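You operate a simulated robot arm through the tools that you are given. There is no shell and no other tool. Be economical: measure what you need, move in short steps, check, and stop when the job is done.

The job below is to be done with a simulated robot arm. You get a single attempt, and the scene is never put back.

## Task
Zero the height gauge with the steel block, then put the block back.
Fine: block in the sliding tray, tray in, steel pin down on it, ZERO button once; leave the tray out.

It is judged by the outcome, as a careful person would: the job done as asked, and still so three seconds after it is handed in. It fails if anything else is knocked over, pushed out of place, dropped, spilled or broken.

## Robot
A 6-joint arm with a two-finger parallel gripper, fixed in place. Base frame: the origin is at the foot of the arm, x ahead of it, y to its left, z up; the work surface is at about z = 85. Lengths are in cm, angles in rad, forces in N, time in s.
With the tool pointing down near the work surface it reaches from about 24 to 64 cm from the base axis. Its first joint turns from -1.152 to 1.152 rad. Payload 2.7 kg.
Tool frame: the origin (TCP) lies between the finger pads and is the grasp point; the fingertips stand 2.3 cm ahead of it; z points along the fingers, y is the line along which they close. The gripper opens to 9.4 cm. The fingers are 3.8 cm wide and 1 cm thick; the gripper's body (5.4 by 9.6 cm) begins 3.9 cm behind the TCP.
Orientation is that of the tool frame in the base frame, as a unit quaternion [w, x, y, z]. With the fingers straight down and closing along the base's y, the tool's x points along the base's -x, its y along +y and its z along -z.

## Interface
- The arm moves only by the tool drive_tool. Its arguments are lists of equal length, an entry for each row: "translation": the shift along the tool's x, y, z in m, a list of three; "dr": the turn, a rotation vector about the tool's x, y, z in rad, a list of three. In form: {"translation": [[tx, ty, tz], ...], "dr": [[wx, wy, wz], ...]}. A call has 1 to 20 rows; each row is the pose to reach, as a shift and turn from the pose commanded when the call began, along the tool's axes at that moment. "hand" is the finger opening in m, from 0 to 0.094, set as the call begins (left out, the last holds). Each row takes 0.2 s and may step no farther than 5 cm and 0.15 rad from the row before; otherwise, or with a gripper value out of range, the whole call is refused. A pose out of reach is approached as far as the arm can. The call stops where the force on the tool passes 40 N (or 10 N more than at its start, if that is more) or the arm is blocked; 0.2 s more then pass. The fingers move at their own pace (about 4.5 cm/s each) and stop on an object; they squeeze with about 37 N. The grip force told is the motor's: it shows also when the fingers shut on nothing. Time passes only in rows, and 0.2 s behind the last, so rows that repeat a pose let the fingers close. The reply holds the time, the measured pose of the TCP, the force on the tool along the base axes, the opening and the grip force, in the units named above and with some noise, and new pictures: "pictures" is both (left out), scene, wrist or none.
- Cameras (640 x 400 px; columns grow to the right, rows downward): "scene" is fixed at [7.9, -43.29, 141.58]; the picture's right is [0.75, -0.66, 0.00], its down [-0.31, -0.35, -0.89] and it looks along [0.59, 0.67, -0.46] (base axes); focal length 318 px, centre (320, 200). "wrist" rides on the gripper at [8.6, 1.6, -7.5] in the tool frame; the picture's right is [-0.18, 0.98, 0.00], its down [-0.58, -0.11, -0.81] and it looks along [-0.79, -0.15, 0.59] (tool axes); focal length 243 px, centre (320, 200). There is no depth. A picture from a camera that has moved, and an enlarged one, comes with that camera's place and axes in the base frame and with its lens.
- close_up(camera, box): a new picture of the part [left, top, right, bottom] of that camera's present view, enlarged. No time passes.
- hand_in(): hands the job in; it is judged then, once.

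Work in short steps. Places have to be worked out from the pictures, the camera data and where the tool is seen: move nearer, look again, correct. Check each grasp and each placing, and mend what went wrong. You have 120 turns and 170 pictures in all, those below and enlarged ones among them. Open the gripper and draw the arm clear of the work before you hand the job in, unless the task says otherwise; then end with one line.

The tools are called after ">>>" by a JSON object that holds its "api" and its "payload". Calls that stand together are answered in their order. drive_tool: Moves the arm, as the interface text tells. Its arguments: {"type":"object","properties":{"translation":{"type":"array"},"dr":{"type":"array"},"hand":{"type":"number"},"pictures":{"type":"string","enum":["both","scene","wrist","none"]}},"required":["translation","dr"]} The other tools are called the same way: close_up (camera, box) takes an enlarged picture of a part of a camera's view; hand_in () hands the job in.

At the start:

```text
time_s: 0.0
tool_pos: [36.71, -0.35, 129.12]
orientation: [0.001, -0.001, 1.0, -0.001]
contact_force: [0.1, 0.7, -0.7]
finger_gap: 9.41
grip_force: 0.0
```

scene: 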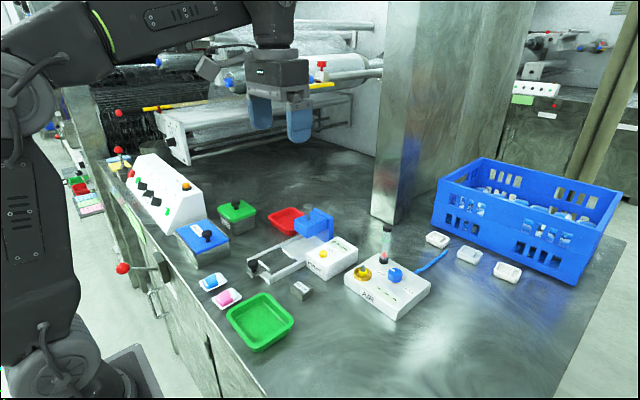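
wrist: 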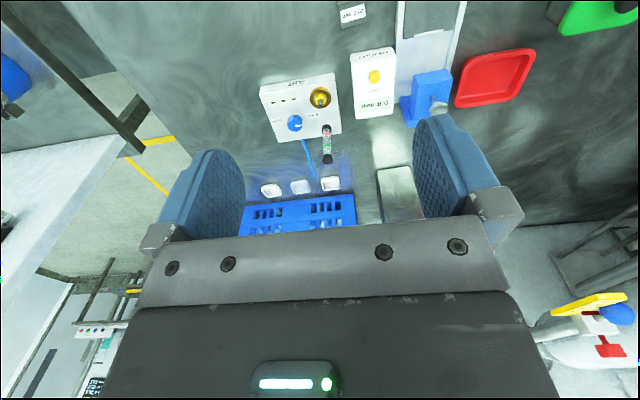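

I'll take close-ups of the gauge area to understand the fixture.

>>> {"api": "close_up", "payload": {"camera": "scene", "box": [230, 190, 390, 310]}}

>>> {"api": "close_up", "payload": {"camera": "wrist", "box": [320, 0, 480, 130]}}

>>> {"api": "close_up", "payload": {"camera": "scene", "box": [340, 210, 450, 320]}}

```text
3.33 times, centred on (310, 250) of scene
camera zoom: at [7.9, -43.29, 141.58], right [0.75, -0.66, 0.0], down [-0.31, -0.35, -0.89], along [0.59, 0.67, -0.46], focal length 1061 px, centre (353, 33)
```

zoom: 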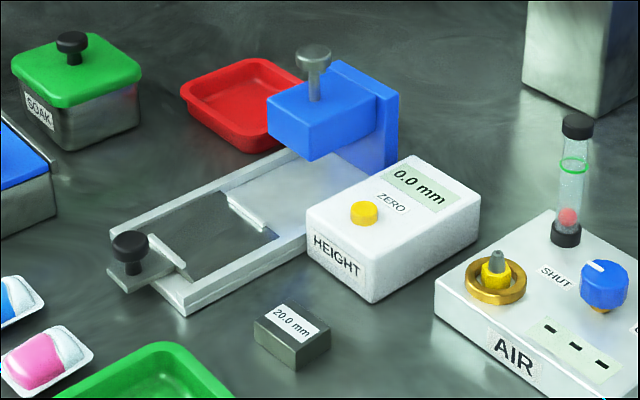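

```text
3.08 times, centred on (400, 65) of wrist
camera zoom: at [28.19, 1.28, 136.4], right [0.18, 0.98, 0.0], down [0.58, -0.11, 0.81], along [0.79, -0.15, -0.59], focal length 746 px, centre (74, 615)
```

zoom: 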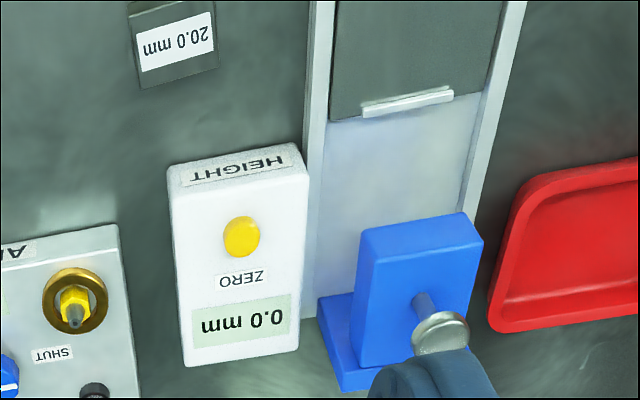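

```text
3.64 times, centred on (395, 265) of scene
camera zoom: at [7.9, -43.29, 141.58], right [0.75, -0.66, 0.0], down [-0.31, -0.35, -0.89], along [0.59, 0.67, -0.46], focal length 1157 px, centre (47, -36)
```

zoom: 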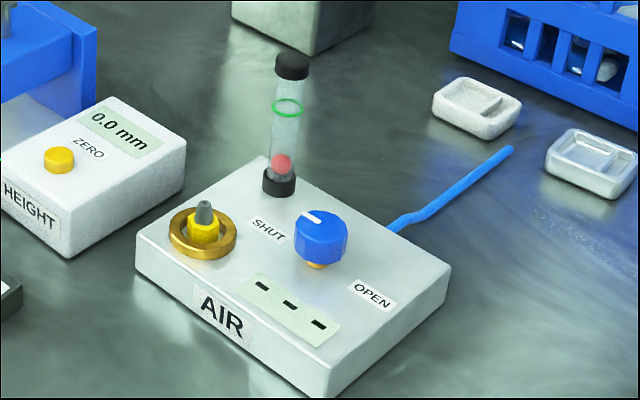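

The block is near (43.6, 4.2), tray knob near (38, 17), ZERO near (52.7, 6.9, 91), and pin knob near (55, 16.3, 100). I'm moving lower and left for a better wrist view.

>>> {"api": "drive_tool", "payload": {"translation": [[-0.003, 0.02, 0.04], [-0.006, 0.04, 0.08], [-0.01, 0.06, 0.12], [-0.014, 0.08, 0.16], [-0.019, 0.1, 0.2], [-0.019, 0.1, 0.2]], "dr": [[0, 0, 0], [0, 0, 0], [0, 0, 0], [0, 0, 0], [0, 0, 0], [0, 0, 0]]}}

```text
time_s: 1.4
tool_pos: [38.53, 9.47, 109.24]
orientation: [0.001, 0.0, 1.0, -0.001]
contact_force: [1.2, -0.6, 0.0]
finger_gap: 9.41
grip_force: 0.0
camera wrist: at [29.95, 11.17, 116.37], right [0.18, 0.98, 0.0], down [0.58, -0.11, 0.81], along [0.79, -0.15, -0.59], focal length 243 px, centre (320, 200)
```

scene: 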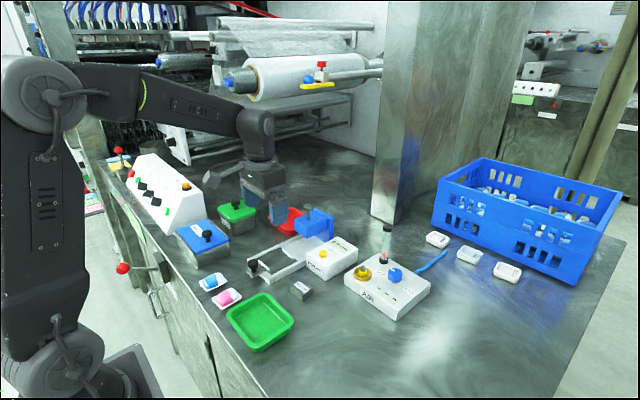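
wrist: 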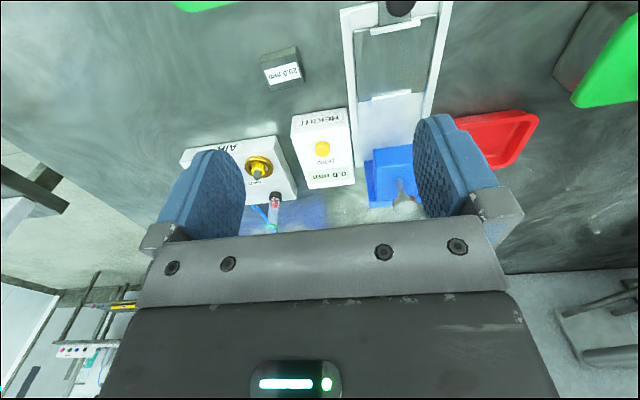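

>>> {"api": "close_up", "payload": {"camera": "wrist", "box": [250, 0, 480, 144]}}

>>> {"api": "close_up", "payload": {"camera": "wrist", "box": [320, 0, 480, 100]}}

>>> {"api": "close_up", "payload": {"camera": "scene", "box": [240, 220, 330, 305]}}

```text
2.78 times, centred on (365, 72) of wrist
camera zoom: at [29.95, 11.17, 116.37], right [0.18, 0.98, 0.0], down [0.58, -0.11, 0.81], along [0.79, -0.15, -0.59], focal length 674 px, centre (195, 556)
```

zoom: 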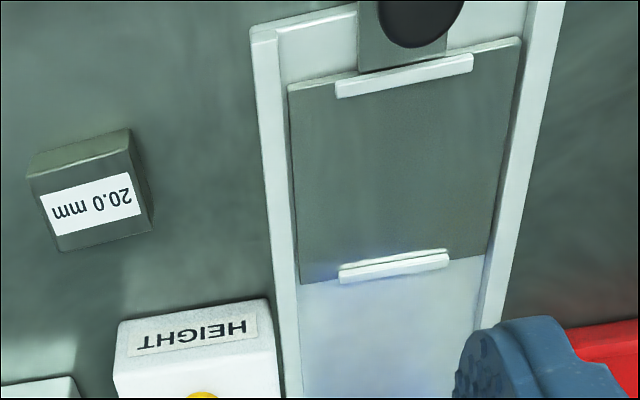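

```text
4.00 times, centred on (400, 50) of wrist
camera zoom: at [29.95, 11.17, 116.37], right [0.18, 0.98, 0.0], down [0.58, -0.11, 0.81], along [0.79, -0.15, -0.59], focal length 970 px, centre (0, 800)
```

zoom: 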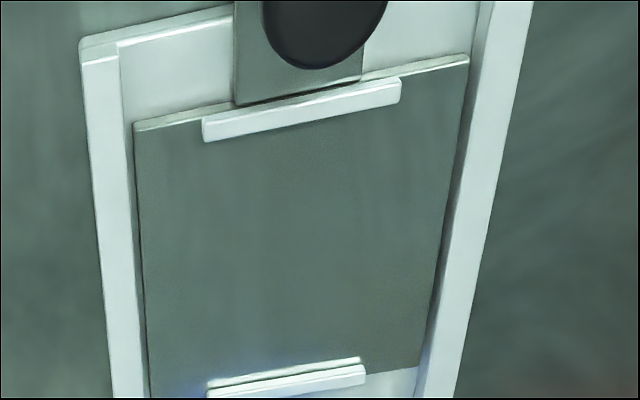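

```text
4.71 times, centred on (285, 262) of scene
camera zoom: at [7.9, -43.29, 141.58], right [0.75, -0.66, 0.0], down [-0.31, -0.35, -0.89], along [0.59, 0.67, -0.46], focal length 1498 px, centre (485, -94)
```

zoom: 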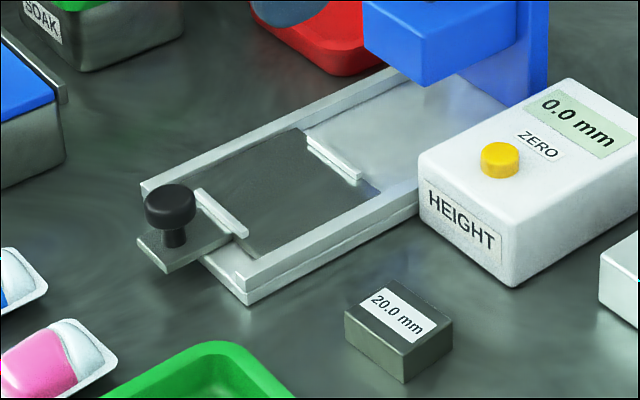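

Tray floor spans x≈41.4–48.3, centred y≈17.1, aligned with base. The block appears yawed slightly; I'll zoom on it.

>>> {"api": "close_up", "payload": {"camera": "wrist", "box": [248, 32, 318, 102]}}

>>> {"api": "close_up", "payload": {"camera": "scene", "box": [282, 270, 322, 310]}}

```text
5.71 times, centred on (283, 67) of wrist
camera zoom: at [29.95, 11.17, 116.37], right [0.18, 0.98, 0.0], down [0.58, -0.11, 0.81], along [0.79, -0.15, -0.59], focal length 1386 px, centre (531, 960)
```

zoom: 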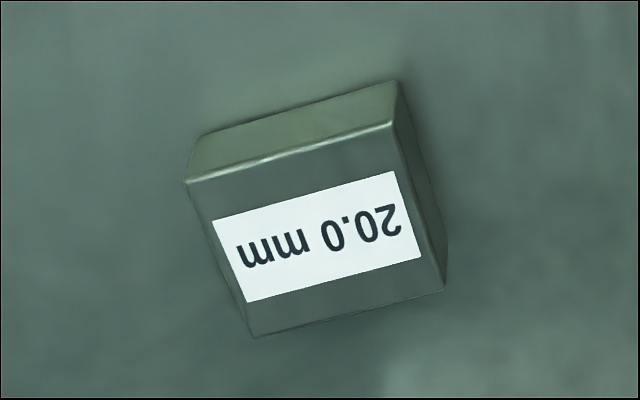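

```text
10.00 times, centred on (302, 290) of scene
camera zoom: at [7.9, -43.29, 141.58], right [0.75, -0.66, 0.0], down [-0.31, -0.35, -0.89], along [0.59, 0.67, -0.46], focal length 3183 px, centre (500, -700)
```

zoom: 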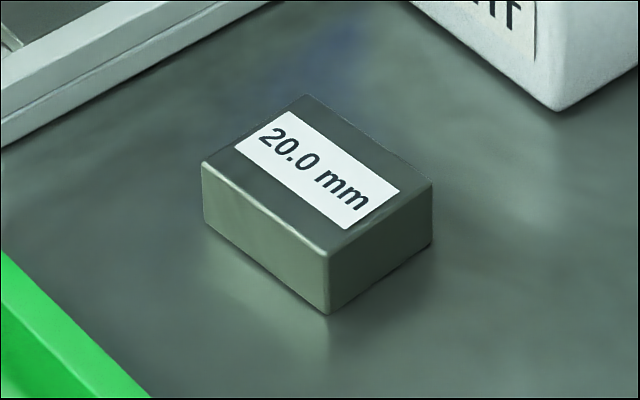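

Block: centre ≈ (43.3, 4.13), yaw ≈ +0.065, 4.4 × 3.4 × 2 cm. I'm moving above it with matched yaw.

>>> {"api": "drive_tool", "payload": {"translation": [[-0.012, -0.013, 0.035], [-0.024, -0.026, 0.07], [-0.036, -0.039, 0.105], [-0.0477, -0.0534, 0.14], [-0.0477, -0.0534, 0.14]], "dr": [[0, 0, -0.02], [0, 0, -0.04], [0, 0, -0.065], [0, 0, -0.065], [0, 0, -0.065]], "hand": 0.075}}

>>> {"api": "close_up", "payload": {"camera": "scene", "box": [240, 210, 360, 310]}}

```text
time_s: 2.6
tool_pos: [43.53, 4.22, 95.15]
orientation: [0.001, -0.032, 0.999, -0.001]
contact_force: [0.2, 0.2, -0.3]
finger_gap: 7.47
grip_force: 0.2
camera wrist: at [34.78, 5.33, 102.46], right [0.12, 0.99, 0.0], down [0.59, -0.07, 0.81], along [0.8, -0.1, -0.59], focal length 243 px, centre (320, 200)
```

scene: 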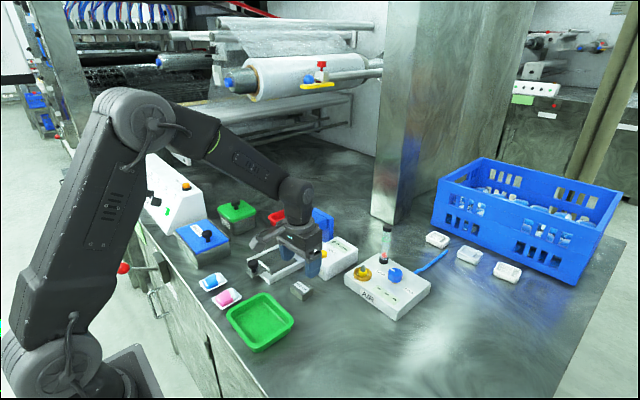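
wrist: 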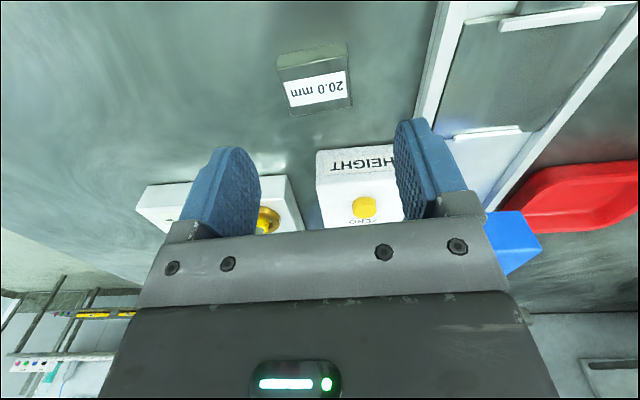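

```text
4.00 times, centred on (300, 260) of scene
camera zoom: at [7.9, -43.29, 141.58], right [0.75, -0.66, 0.0], down [-0.31, -0.35, -0.89], along [0.59, 0.67, -0.46], focal length 1273 px, centre (400, -40)
```

zoom: 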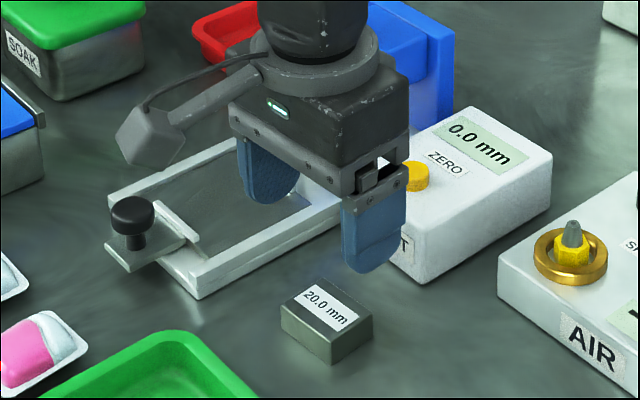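

The estimate agrees, so I'm descending to straddle the block with the tips just above the table.

>>> {"api": "drive_tool", "payload": {"translation": [[0.002, -0.0015, 0.03], [0.002, -0.0015, 0.055], [0.002, -0.0015, 0.0725], [0.002, -0.0015, 0.0725]], "dr": [[0, 0, 0], [0, 0, 0], [0, 0, 0], [0, 0, 0]]}}

>>> {"api": "close_up", "payload": {"camera": "scene", "box": [260, 220, 360, 310]}}

```text
time_s: 3.6
tool_pos: [43.31, 4.04, 87.91]
orientation: [0.001, -0.033, 0.999, 0.0]
contact_force: [-1.3, -0.2, 0.9]
finger_gap: 7.49
grip_force: 0.0
camera wrist: at [34.58, 5.1, 95.21], right [0.12, 0.99, 0.0], down [0.59, -0.07, 0.81], along [0.8, -0.1, -0.59], focal length 243 px, centre (320, 200)
```

scene: 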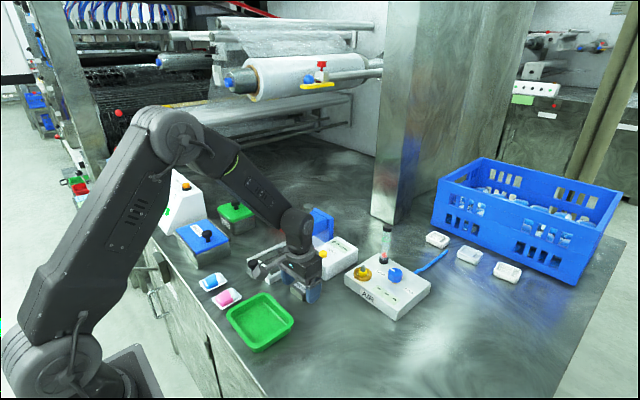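
wrist: 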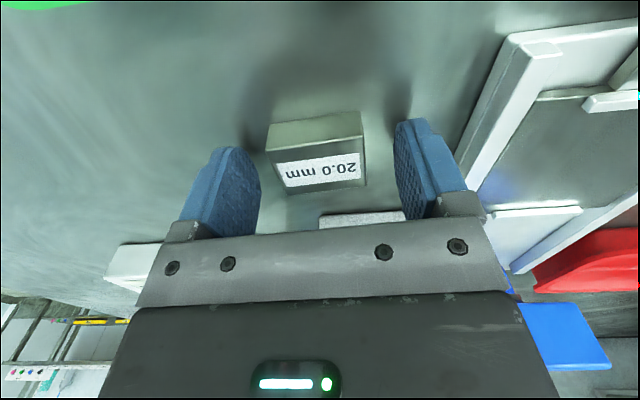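

```text
4.44 times, centred on (310, 265) of scene
camera zoom: at [7.9, -43.29, 141.58], right [0.75, -0.66, 0.0], down [-0.31, -0.35, -0.89], along [0.59, 0.67, -0.46], focal length 1415 px, centre (364, -89)
```

zoom: 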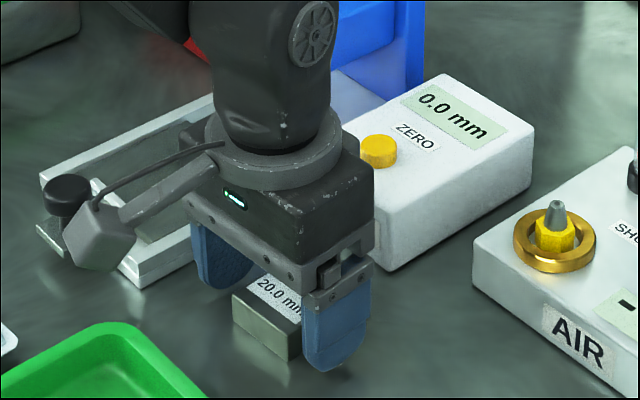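

The block sits between the fingers; closing now.

>>> {"api": "drive_tool", "payload": {"translation": [[0, 0, 0], [0, 0, 0], [0, 0, 0], [0, 0, 0], [0, 0, 0]], "dr": [[0, 0, 0], [0, 0, 0], [0, 0, 0], [0, 0, 0], [0, 0, 0]], "hand": 0.03, "pictures": "wrist"}}

```text
time_s: 4.8
tool_pos: [43.32, 4.09, 88.0]
orientation: [0.001, -0.032, 0.999, -0.001]
contact_force: [0.5, -0.1, -0.4]
finger_gap: 4.56
grip_force: 37.0
camera wrist: at [34.58, 5.1, 95.23], right [0.12, 0.99, 0.0], down [0.59, -0.07, 0.81], along [0.8, -0.1, -0.59], focal length 243 px, centre (320, 200)
```

wrist: 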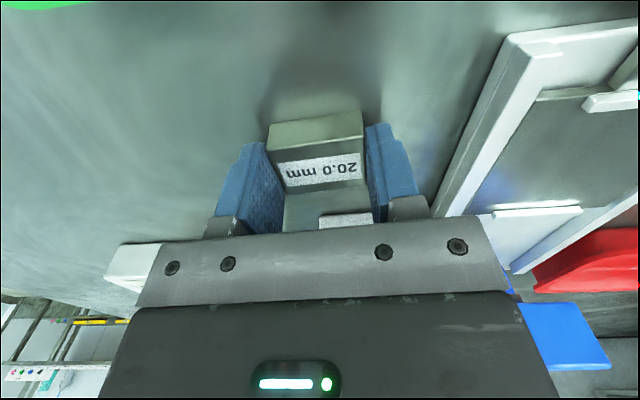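

Block gripped (gap 4.56, 37 N). I'm lifting and carrying it over the tray, squaring the yaw.

>>> {"api": "drive_tool", "payload": {"translation": [[0, 0, -0.04], [0, 0, -0.08], [-0.006, 0.032, -0.08], [-0.012, 0.064, -0.08], [-0.018, 0.096, -0.08], [-0.0244, 0.1287, -0.08], [-0.0244, 0.1287, -0.08]], "dr": [[0, 0, 0], [0, 0, 0], [0, 0, 0.02], [0, 0, 0.04], [0, 0, 0.065], [0, 0, 0.065], [0, 0, 0.065]]}}

>>> {"api": "close_up", "payload": {"camera": "scene", "box": [230, 190, 350, 290]}}

>>> {"api": "close_up", "payload": {"camera": "wrist", "box": [200, 0, 450, 230]}}

```text
time_s: 6.4
tool_pos: [44.99, 17.22, 95.92]
orientation: [0.001, 0.0, 1.0, 0.0]
contact_force: [-0.5, -0.7, -3.1]
finger_gap: 4.55
grip_force: 36.8
camera wrist: at [36.32, 18.84, 103.26], right [0.19, 0.98, 0.0], down [0.58, -0.11, 0.81], along [0.79, -0.15, -0.59], focal length 243 px, centre (320, 200)
```

scene: 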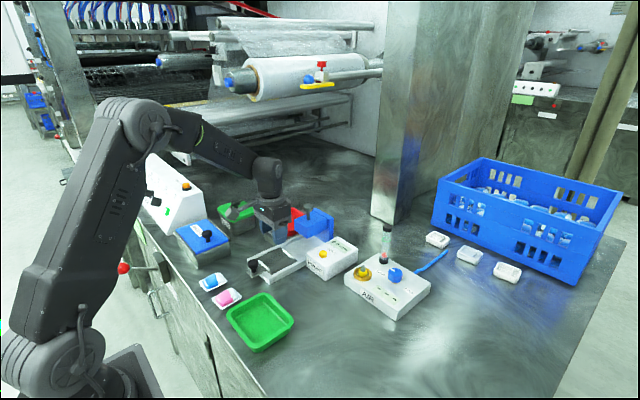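
wrist: 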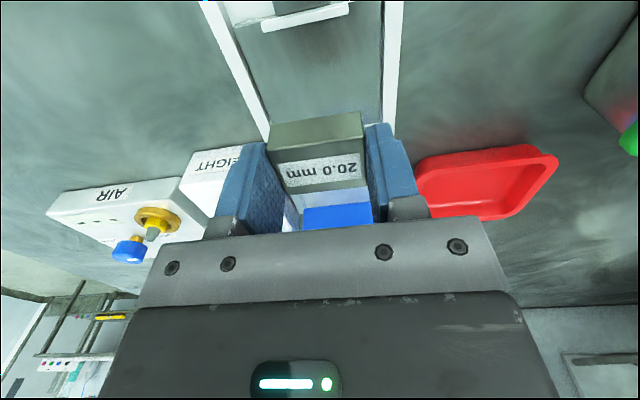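

```text
4.00 times, centred on (290, 240) of scene
camera zoom: at [7.91, -43.28, 141.58], right [0.75, -0.66, 0.0], down [-0.31, -0.35, -0.89], along [0.59, 0.67, -0.46], focal length 1273 px, centre (440, 40)
```

zoom: 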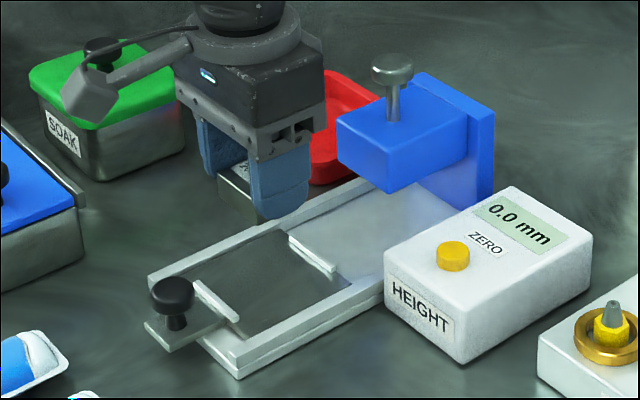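

```text
1.74 times, centred on (325, 115) of wrist
camera zoom: at [36.32, 18.84, 103.26], right [0.19, 0.98, 0.0], down [0.58, -0.11, 0.81], along [0.79, -0.15, -0.59], focal length 422 px, centre (311, 348)
```

zoom: 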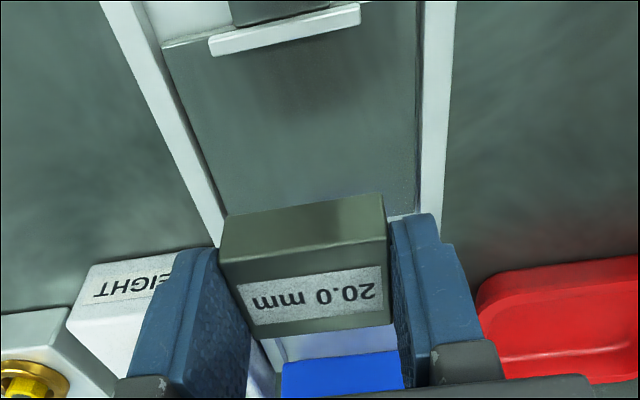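

Centred over the tray (lip geometry agrees with centre 44.9, 17.1). I'm lowering to just above the tray floor.

>>> {"api": "drive_tool", "payload": {"translation": [[0.001, -0.001, 0.03], [0.001, -0.001, 0.055], [0.001, -0.001, 0.064], [0.001, -0.001, 0.064]], "dr": [[0, 0, 0], [0, 0, 0], [0, 0, 0], [0, 0, 0]]}}

>>> {"api": "close_up", "payload": {"camera": "scene", "box": [240, 200, 340, 290]}}

```text
time_s: 7.4
tool_pos: [44.88, 17.04, 89.73]
orientation: [0.004, -0.001, 1.0, 0.0]
contact_force: [0.7, -3.6, 21.7]
finger_gap: 4.55
grip_force: 37.1
camera wrist: at [36.23, 18.57, 96.97], right [0.18, 0.98, 0.0], down [0.57, -0.11, 0.81], along [0.8, -0.15, -0.59], focal length 243 px, centre (320, 200)
```

scene: 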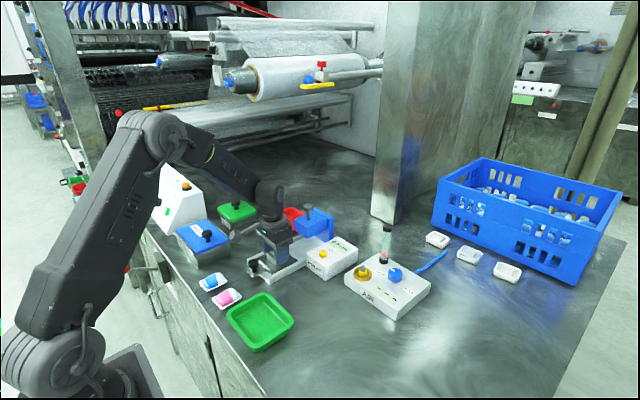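
wrist: 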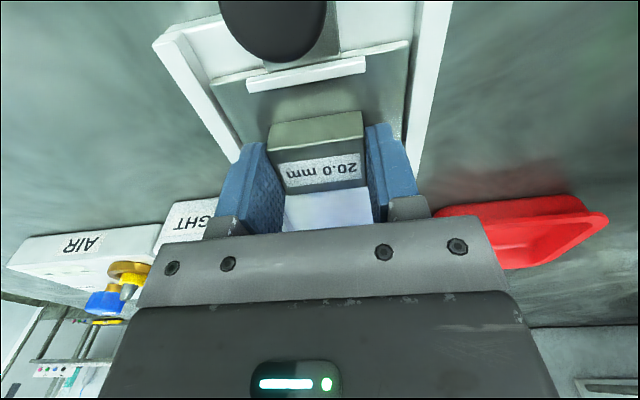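

```text
4.44 times, centred on (290, 245) of scene
camera zoom: at [7.87, -43.31, 141.58], right [0.75, -0.66, 0.0], down [-0.31, -0.35, -0.89], along [0.59, 0.67, -0.46], focal length 1415 px, centre (453, 0)
```

zoom: 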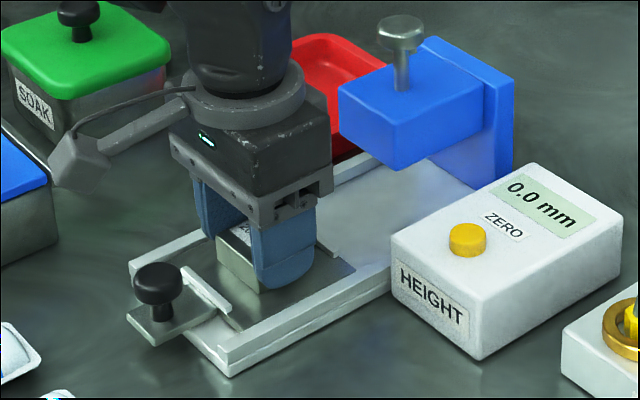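

Contact at ~89.7 (21 N), so the block rests on the tray floor. I'm relaxing up slightly and opening narrowly to stay inside the rails.

>>> {"api": "drive_tool", "payload": {"translation": [[0, 0, -0.003], [0, 0, -0.003]], "dr": [[0, 0, 0], [0, 0, 0]], "pictures": "none"}}

>>> {"api": "drive_tool", "payload": {"translation": [[0, 0, 0], [0, 0, 0], [0, 0, -0.03], [0, 0, -0.08], [0, 0, -0.08]], "dr": [[0, 0, 0], [0, 0, 0], [0, 0, 0], [0, 0, 0], [0, 0, 0]], "hand": 0.056}}

>>> {"api": "close_up", "payload": {"camera": "wrist", "box": [240, 0, 440, 180]}}

>>> {"api": "close_up", "payload": {"camera": "scene", "box": [240, 200, 340, 290]}}

```text
time_s: 8.0
tool_pos: [44.78, 16.86, 89.75]
orientation: [0.001, 0.001, 1.0, -0.001]
contact_force: [2.6, -0.6, 5.3]
finger_gap: 4.55
grip_force: 37.0
```

```text
time_s: 9.2
tool_pos: [44.92, 16.88, 98.02]
orientation: [0.001, 0.0, 1.0, -0.001]
contact_force: [0.0, 0.5, 0.0]
finger_gap: 5.59
grip_force: 0.1
camera wrist: at [36.17, 18.55, 105.31], right [0.18, 0.98, 0.0], down [0.58, -0.11, 0.81], along [0.79, -0.15, -0.59], focal length 243 px, centre (320, 200)
```

scene: 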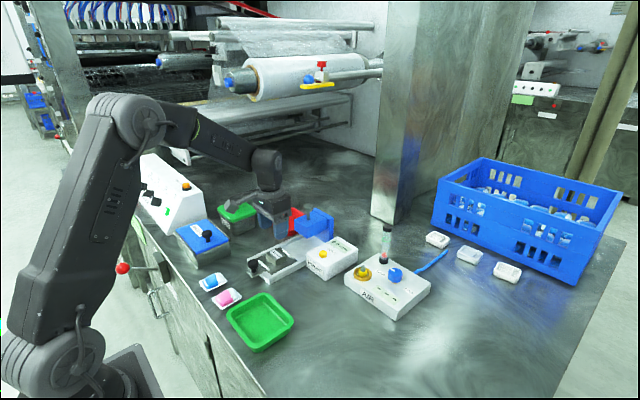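
wrist: 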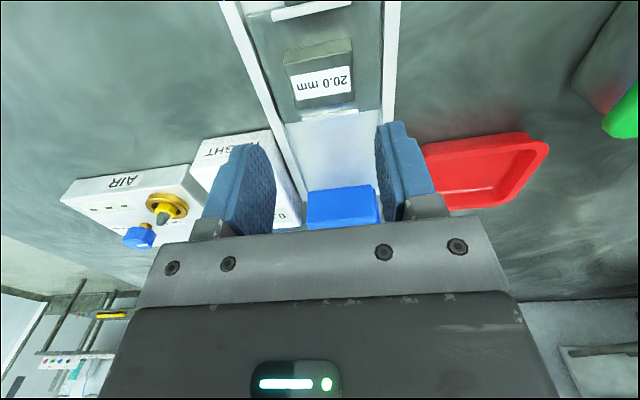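

```text
2.22 times, centred on (340, 90) of wrist
camera zoom: at [36.17, 18.55, 105.31], right [0.18, 0.98, 0.0], down [0.58, -0.11, 0.81], along [0.79, -0.15, -0.59], focal length 539 px, centre (276, 444)
```

zoom: 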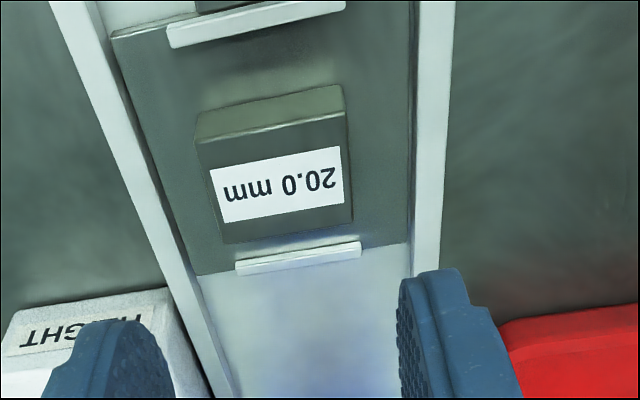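

```text
4.44 times, centred on (290, 245) of scene
camera zoom: at [7.9, -43.29, 141.58], right [0.75, -0.66, 0.0], down [-0.31, -0.35, -0.89], along [0.59, 0.67, -0.46], focal length 1415 px, centre (453, 0)
```

zoom: 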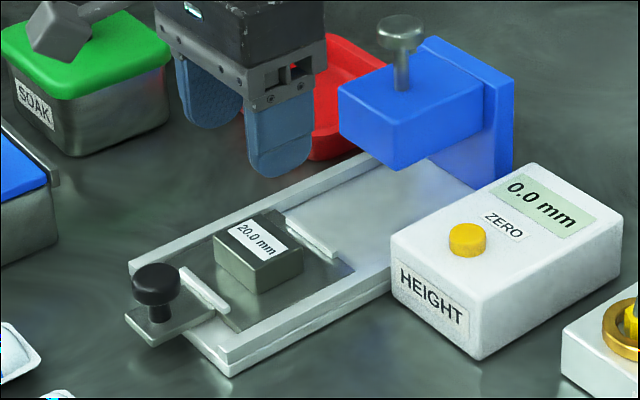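

Block sits squarely in the tray. I'm moving back over the tray's black knob (≈38.2, 17) to inspect it.

>>> {"api": "drive_tool", "payload": {"translation": [[0.04, 0, 0], [0.075, 0, 0], [0.075, 0, 0.01], [0.075, 0, 0.01]], "dr": [[0, 0, 0], [0, 0, 0], [0, 0, 0], [0, 0, 0]]}}

>>> {"api": "close_up", "payload": {"camera": "scene", "box": [230, 200, 350, 300]}}

>>> {"api": "close_up", "payload": {"camera": "wrist", "box": [220, 20, 420, 200]}}

```text
time_s: 10.2
tool_pos: [37.24, 17.04, 96.88]
orientation: [0.001, 0.0, 1.0, -0.001]
contact_force: [0.4, 0.9, 0.2]
finger_gap: 5.58
grip_force: 0.0
camera wrist: at [28.65, 18.72, 104.16], right [0.18, 0.98, 0.0], down [0.58, -0.11, 0.81], along [0.79, -0.15, -0.59], focal length 243 px, centre (320, 200)
```

scene: 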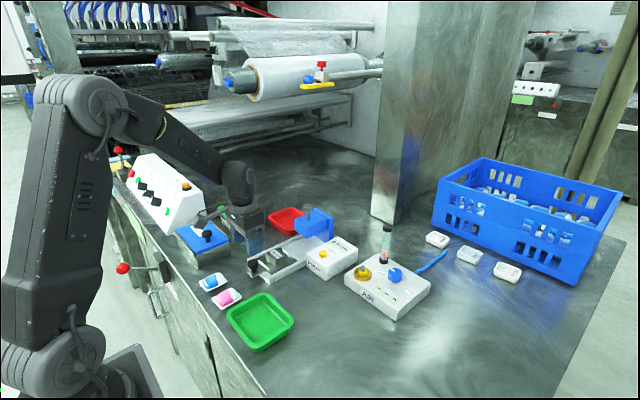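
wrist: 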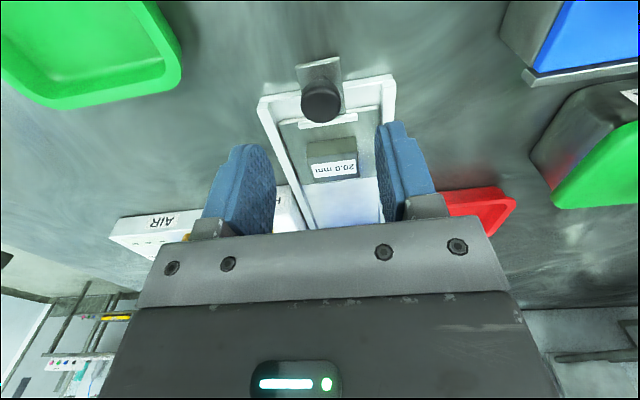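

```text
4.00 times, centred on (290, 250) of scene
camera zoom: at [7.9, -43.29, 141.58], right [0.75, -0.66, 0.0], down [-0.31, -0.35, -0.89], along [0.59, 0.67, -0.46], focal length 1273 px, centre (440, 0)
```

zoom: 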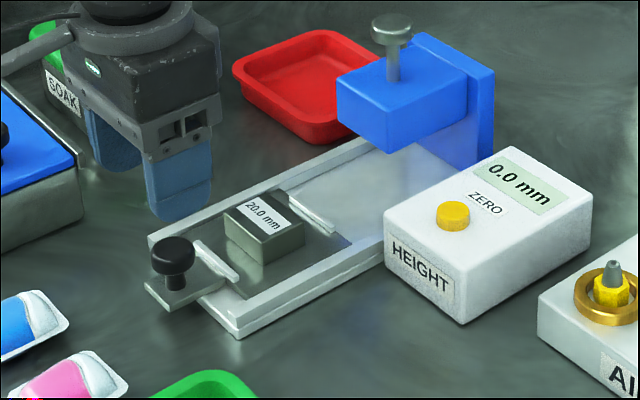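

```text
2.22 times, centred on (320, 110) of wrist
camera zoom: at [28.65, 18.72, 104.16], right [0.18, 0.98, 0.0], down [0.58, -0.11, 0.81], along [0.79, -0.15, -0.59], focal length 539 px, centre (320, 400)
```

zoom: 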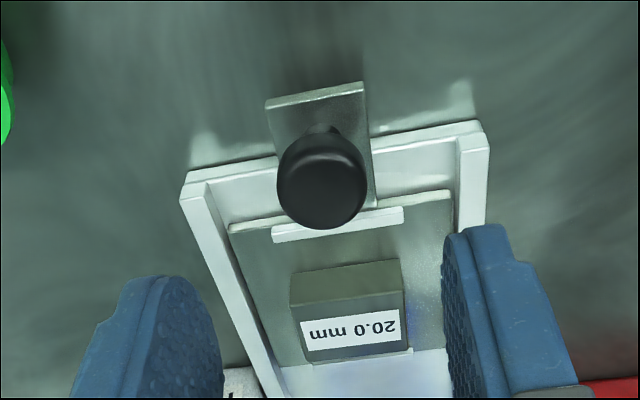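

Knob ≈ (37.9, 17.05), top ≈ 89.8. Lowering fingers around it, then closing.

>>> {"api": "drive_tool", "payload": {"translation": [[0, 0, 0.03], [0, 0, 0.055], [0, 0, 0.069], [0, 0, 0.069]], "dr": [[0, 0, 0], [0, 0, 0], [0, 0, 0], [0, 0, 0]]}}

>>> {"api": "close_up", "payload": {"camera": "scene", "box": [230, 210, 330, 300]}}

```text
time_s: 11.2
tool_pos: [37.55, 16.86, 89.86]
orientation: [0.001, 0.0, 1.0, -0.001]
contact_force: [0.6, 0.4, 0.2]
finger_gap: 5.62
grip_force: 0.0
camera wrist: at [28.73, 18.56, 97.14], right [0.18, 0.98, 0.0], down [0.58, -0.11, 0.81], along [0.79, -0.15, -0.59], focal length 243 px, centre (320, 200)
```

scene: 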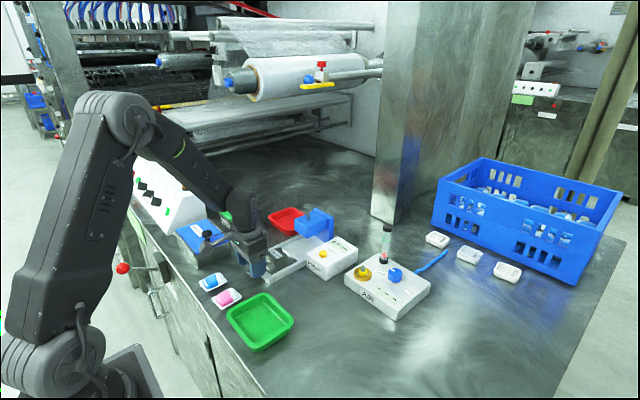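
wrist: 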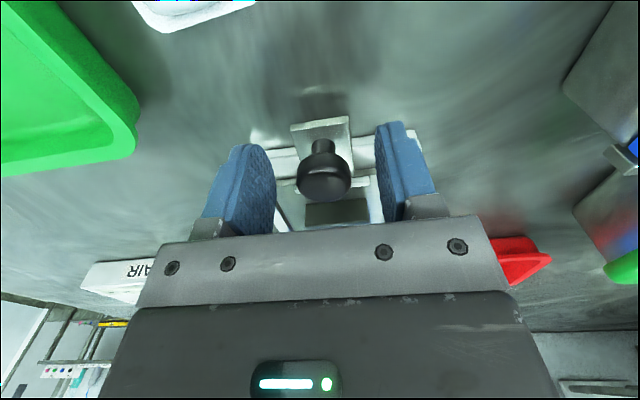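

```text
4.44 times, centred on (280, 255) of scene
camera zoom: at [7.9, -43.29, 141.58], right [0.75, -0.66, 0.0], down [-0.31, -0.35, -0.89], along [0.59, 0.67, -0.46], focal length 1415 px, centre (498, -44)
```

zoom: 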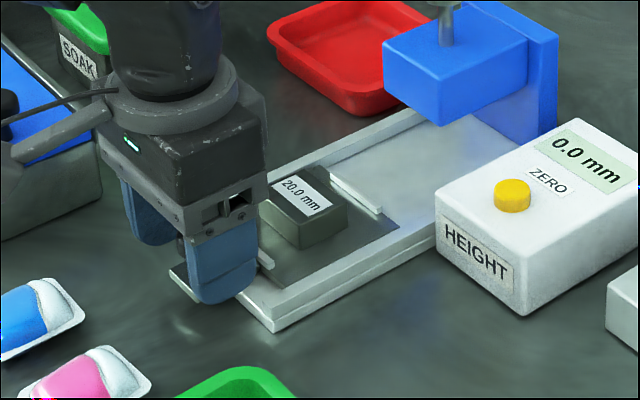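

Knob is between the fingers, slightly to the right; closing on it.

>>> {"api": "drive_tool", "payload": {"translation": [[0, 0.001, 0], [0, 0.001, 0], [0, 0.001, 0], [0, 0.001, 0], [0, 0.001, 0]], "dr": [[0, 0, 0], [0, 0, 0], [0, 0, 0], [0, 0, 0], [0, 0, 0]], "hand": 0.01, "pictures": "wrist"}}

```text
time_s: 12.4
tool_pos: [37.37, 16.97, 89.93]
orientation: [0.001, 0.0, 1.0, -0.001]
contact_force: [0.8, -1.3, -1.9]
finger_gap: 2.71
grip_force: 44.6
camera wrist: at [28.72, 18.65, 97.17], right [0.18, 0.98, 0.0], down [0.58, -0.11, 0.81], along [0.79, -0.15, -0.59], focal length 243 px, centre (320, 200)
```

wrist: 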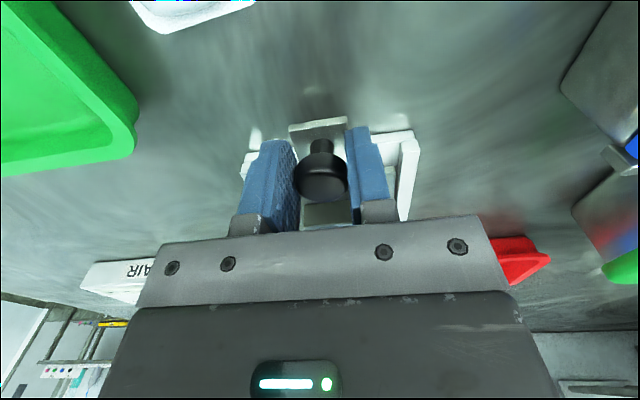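

Gripped the knob (2.71 cm). Pushing the tray in, 7 cm first, gently.

>>> {"api": "drive_tool", "payload": {"translation": [[-0.005, 0, 0], [-0.012, 0, 0], [-0.02, 0, 0], [-0.028, 0, 0], [-0.036, 0, 0], [-0.044, 0, 0], [-0.052, 0, 0], [-0.06, 0, 0], [-0.066, 0, 0], [-0.07, 0, 0], [-0.07, 0, 0]], "dr": [[0, 0, 0], [0, 0, 0], [0, 0, 0], [0, 0, 0], [0, 0, 0], [0, 0, 0], [0, 0, 0], [0, 0, 0], [0, 0, 0], [0, 0, 0], [0, 0, 0]]}}

>>> {"api": "close_up", "payload": {"camera": "scene", "box": [250, 190, 360, 290]}}

```text
time_s: 14.8
tool_pos: [44.64, 16.93, 89.83]
orientation: [0.002, 0.0, 1.0, -0.001]
contact_force: [0.2, -13.7, 11.8]
finger_gap: 2.68
grip_force: 45.1
camera wrist: at [35.81, 18.65, 97.15], right [0.18, 0.98, 0.0], down [0.58, -0.11, 0.81], along [0.79, -0.15, -0.59], focal length 243 px, centre (320, 200)
```

scene: 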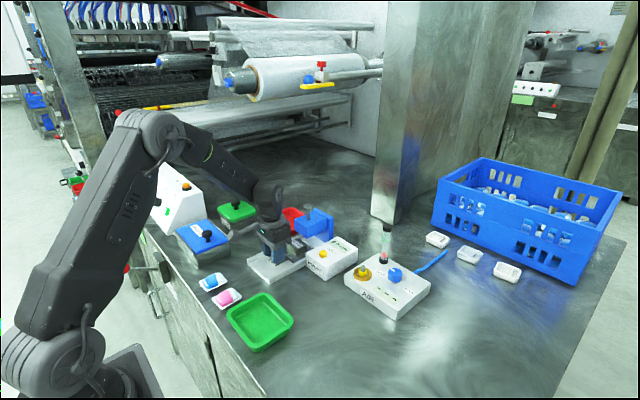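
wrist: 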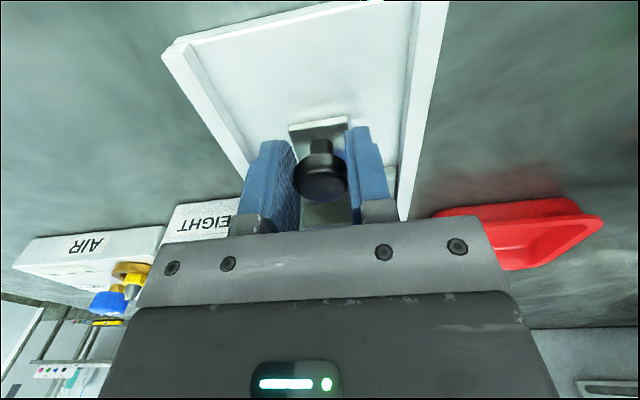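

```text
4.00 times, centred on (305, 240) of scene
camera zoom: at [7.88, -43.33, 141.57], right [0.75, -0.66, 0.0], down [-0.31, -0.35, -0.89], along [0.59, 0.67, -0.46], focal length 1273 px, centre (380, 40)
```

zoom: 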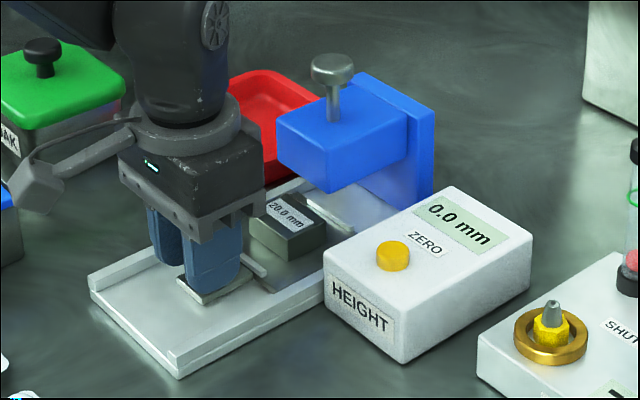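

The tray slides well; a little side force, so I trim y and z slightly while continuing in.

>>> {"api": "drive_tool", "payload": {"translation": [[-0.003, -0.001, -0.001], [-0.008, -0.0015, -0.001], [-0.013, -0.0015, -0.001], [-0.018, -0.0015, -0.001], [-0.022, -0.0015, -0.001], [-0.022, -0.0015, -0.001]], "dr": [[0, 0, 0], [0, 0, 0], [0, 0, 0], [0, 0, 0], [0, 0, 0], [0, 0, 0]]}}

>>> {"api": "close_up", "payload": {"camera": "scene", "box": [250, 190, 360, 290]}}

```text
time_s: 16.2
tool_pos: [46.57, 16.99, 89.92]
orientation: [0.0, 0.0, 1.0, -0.001]
contact_force: [-0.5, 13.0, -15.1]
finger_gap: 2.72
grip_force: 45.3
camera wrist: at [37.9, 18.64, 97.18], right [0.18, 0.98, 0.0], down [0.58, -0.11, 0.81], along [0.79, -0.15, -0.59], focal length 243 px, centre (320, 200)
```

scene: 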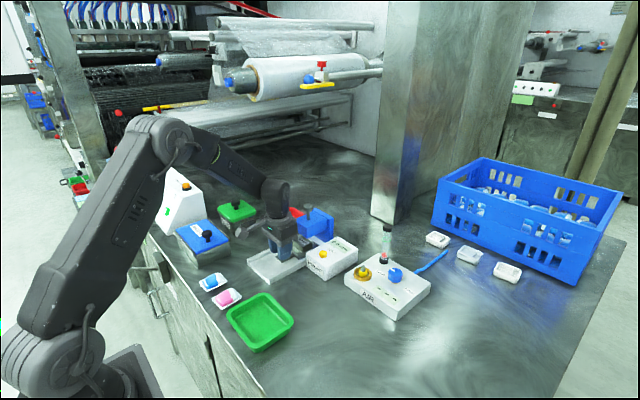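
wrist: 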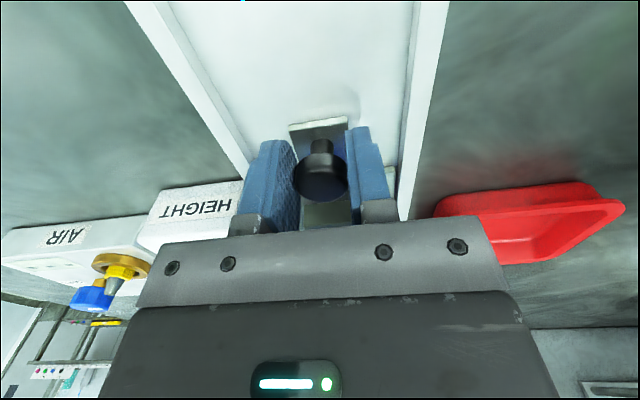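

```text
4.00 times, centred on (305, 240) of scene
camera zoom: at [7.92, -43.25, 141.6], right [0.75, -0.66, 0.0], down [-0.31, -0.35, -0.89], along [0.59, 0.67, -0.46], focal length 1273 px, centre (380, 40)
```

zoom: 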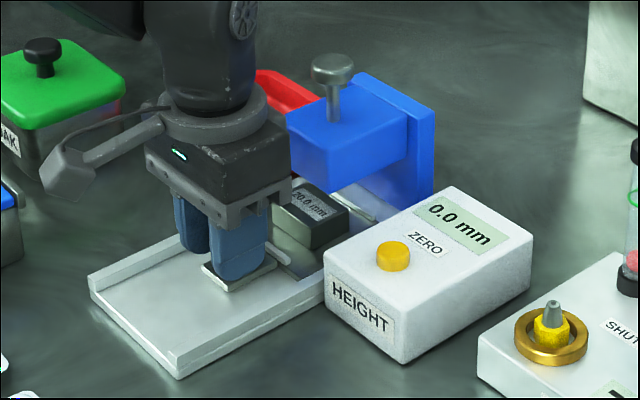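

Trim overshot; splitting the difference and advancing in small steps until the tray's stop is felt.

>>> {"api": "drive_tool", "payload": {"translation": [[0, 0.0008, 0.0006], [-0.003, 0.0008, 0.0006], [-0.006, 0.0008, 0.0006], [-0.009, 0.0008, 0.0006], [-0.009, 0.0008, 0.0006]], "dr": [[0, 0, 0], [0, 0, 0], [0, 0, 0], [0, 0, 0], [0, 0, 0]]}}

>>> {"api": "close_up", "payload": {"camera": "scene", "box": [250, 190, 360, 290]}}

```text
time_s: 17.4
tool_pos: [47.46, 16.96, 89.92]
orientation: [0.0, 0.001, 1.0, -0.001]
contact_force: [-0.3, 4.4, -17.1]
finger_gap: 2.76
grip_force: 45.1
camera wrist: at [38.87, 18.66, 97.18], right [0.19, 0.98, 0.0], down [0.58, -0.11, 0.81], along [0.79, -0.15, -0.59], focal length 243 px, centre (320, 200)
```

scene: 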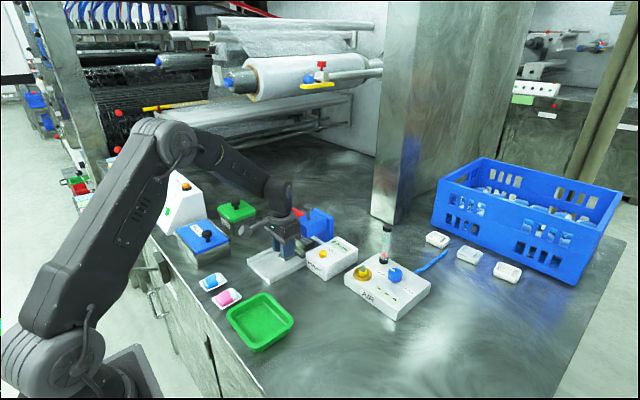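
wrist: 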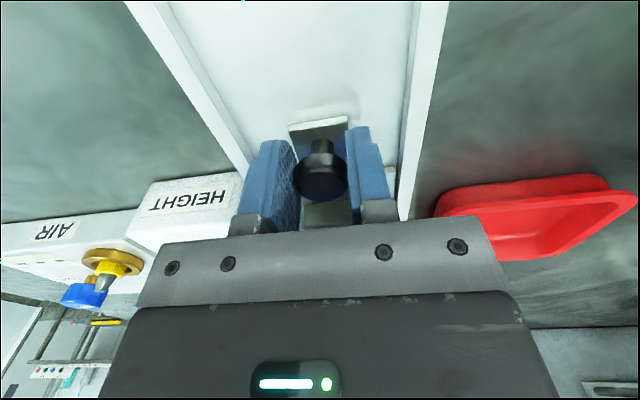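

```text
4.00 times, centred on (305, 240) of scene
camera zoom: at [7.93, -43.27, 141.59], right [0.75, -0.66, 0.0], down [-0.31, -0.35, -0.89], along [0.59, 0.67, -0.46], focal length 1273 px, centre (380, 40)
```

zoom: 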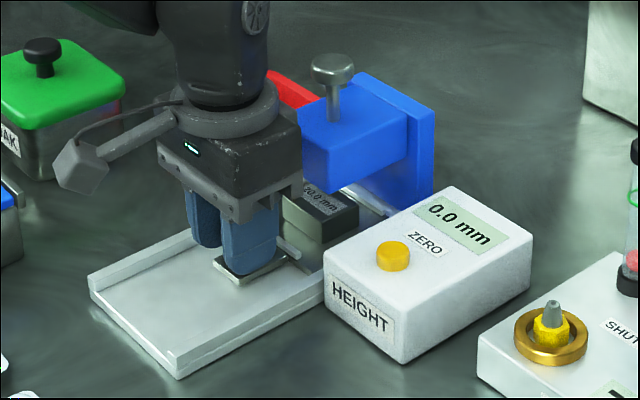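

Not yet at the stop. Easing z down 1 mm and continuing in.

>>> {"api": "drive_tool", "payload": {"translation": [[0, -0.0003, 0.001], [-0.003, -0.0003, 0.001], [-0.006, -0.0003, 0.001], [-0.009, -0.0003, 0.001], [-0.012, -0.0003, 0.001], [-0.012, -0.0003, 0.001]], "dr": [[0, 0, 0], [0, 0, 0], [0, 0, 0], [0, 0, 0], [0, 0, 0], [0, 0, 0]]}}

>>> {"api": "close_up", "payload": {"camera": "scene", "box": [250, 190, 360, 290]}}

```text
time_s: 18.8
tool_pos: [48.73, 16.98, 89.95]
orientation: [0.001, 0.001, 1.0, -0.001]
contact_force: [-27.1, 1.1, 6.5]
finger_gap: 2.72
grip_force: 45.0
camera wrist: at [40.05, 18.64, 97.19], right [0.18, 0.98, 0.0], down [0.58, -0.11, 0.81], along [0.79, -0.15, -0.59], focal length 243 px, centre (320, 200)
```

scene: 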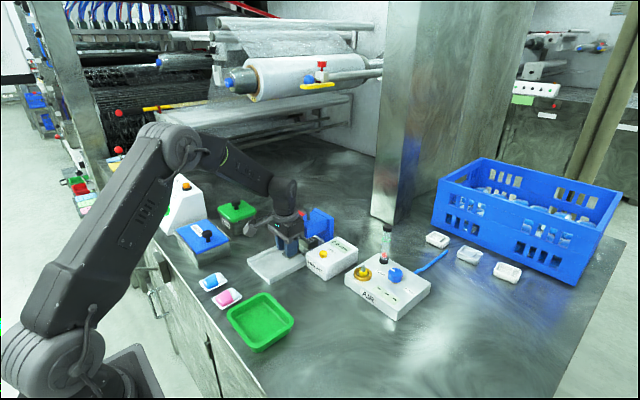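
wrist: 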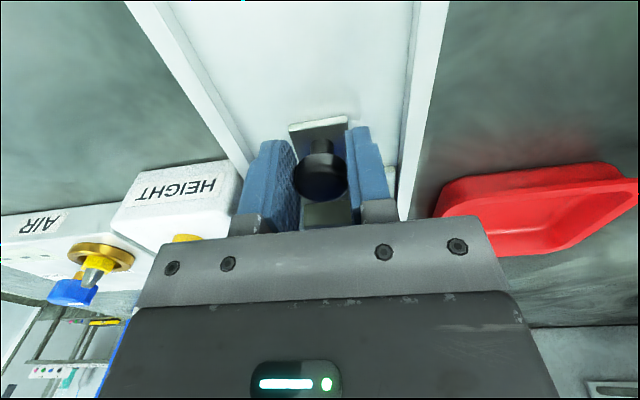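

```text
4.00 times, centred on (305, 240) of scene
camera zoom: at [7.81, -43.29, 141.59], right [0.75, -0.66, 0.0], down [-0.3, -0.35, -0.89], along [0.59, 0.67, -0.46], focal length 1273 px, centre (380, 40)
```

zoom: 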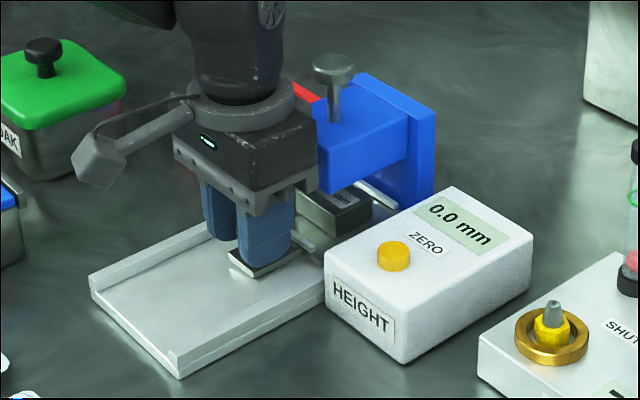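

A 27 N stop is felt after 11.3 cm of travel. I'll release the knob, back away and check whether it is the tray's stop.

>>> {"api": "drive_tool", "payload": {"translation": [[0.001, 0, 0], [0.001, 0, 0]], "dr": [[0, 0, 0], [0, 0, 0]], "pictures": "none"}}

>>> {"api": "drive_tool", "payload": {"translation": [[0, 0, 0], [0, 0, 0], [0, 0, 0], [0.01, 0, -0.03], [0.05, 0, -0.06], [0.1, 0, -0.08], [0.13, 0, -0.12], [0.13, 0, -0.12]], "dr": [[0, 0, 0], [0, 0, 0], [0, 0, 0], [0, 0, 0], [0, 0, 0], [0, 0, 0], [0, 0, 0], [0, 0, 0]], "hand": 0.056}}

>>> {"api": "close_up", "payload": {"camera": "scene", "box": [250, 190, 360, 290]}}

>>> {"api": "close_up", "payload": {"camera": "wrist", "box": [240, 80, 440, 230]}}

```text
time_s: 19.4
tool_pos: [48.72, 17.02, 89.91]
orientation: [0.003, 0.0, 1.0, 0.0]
contact_force: [-9.8, 9.8, 12.4]
finger_gap: 2.74
grip_force: 44.8
```

```text
refused: row 6 steps farther than a row can; nothing moved
```

```text
4.00 times, centred on (305, 240) of scene
camera zoom: at [7.86, -43.27, 141.59], right [0.75, -0.66, 0.0], down [-0.31, -0.35, -0.89], along [0.59, 0.67, -0.46], focal length 1273 px, centre (380, 40)
```

zoom: 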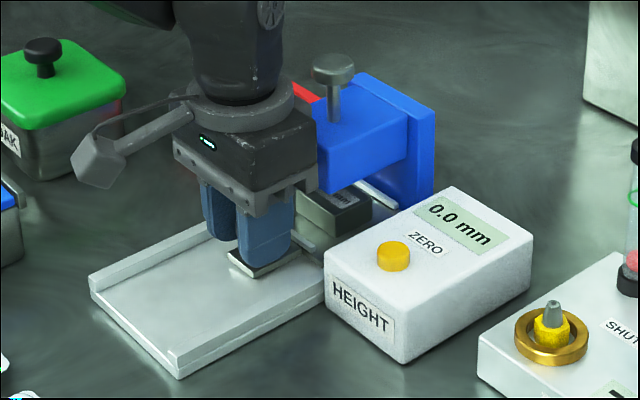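

```text
2.67 times, centred on (340, 155) of wrist
camera zoom: at [40.04, 18.63, 97.15], right [0.18, 0.98, 0.0], down [0.58, -0.11, 0.81], along [0.8, -0.15, -0.59], focal length 647 px, centre (267, 320)
```

zoom: 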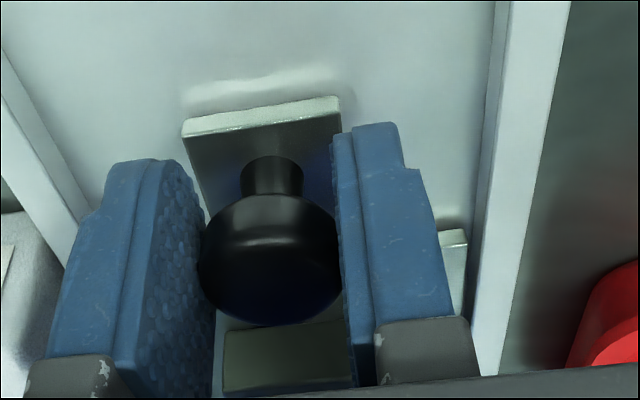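

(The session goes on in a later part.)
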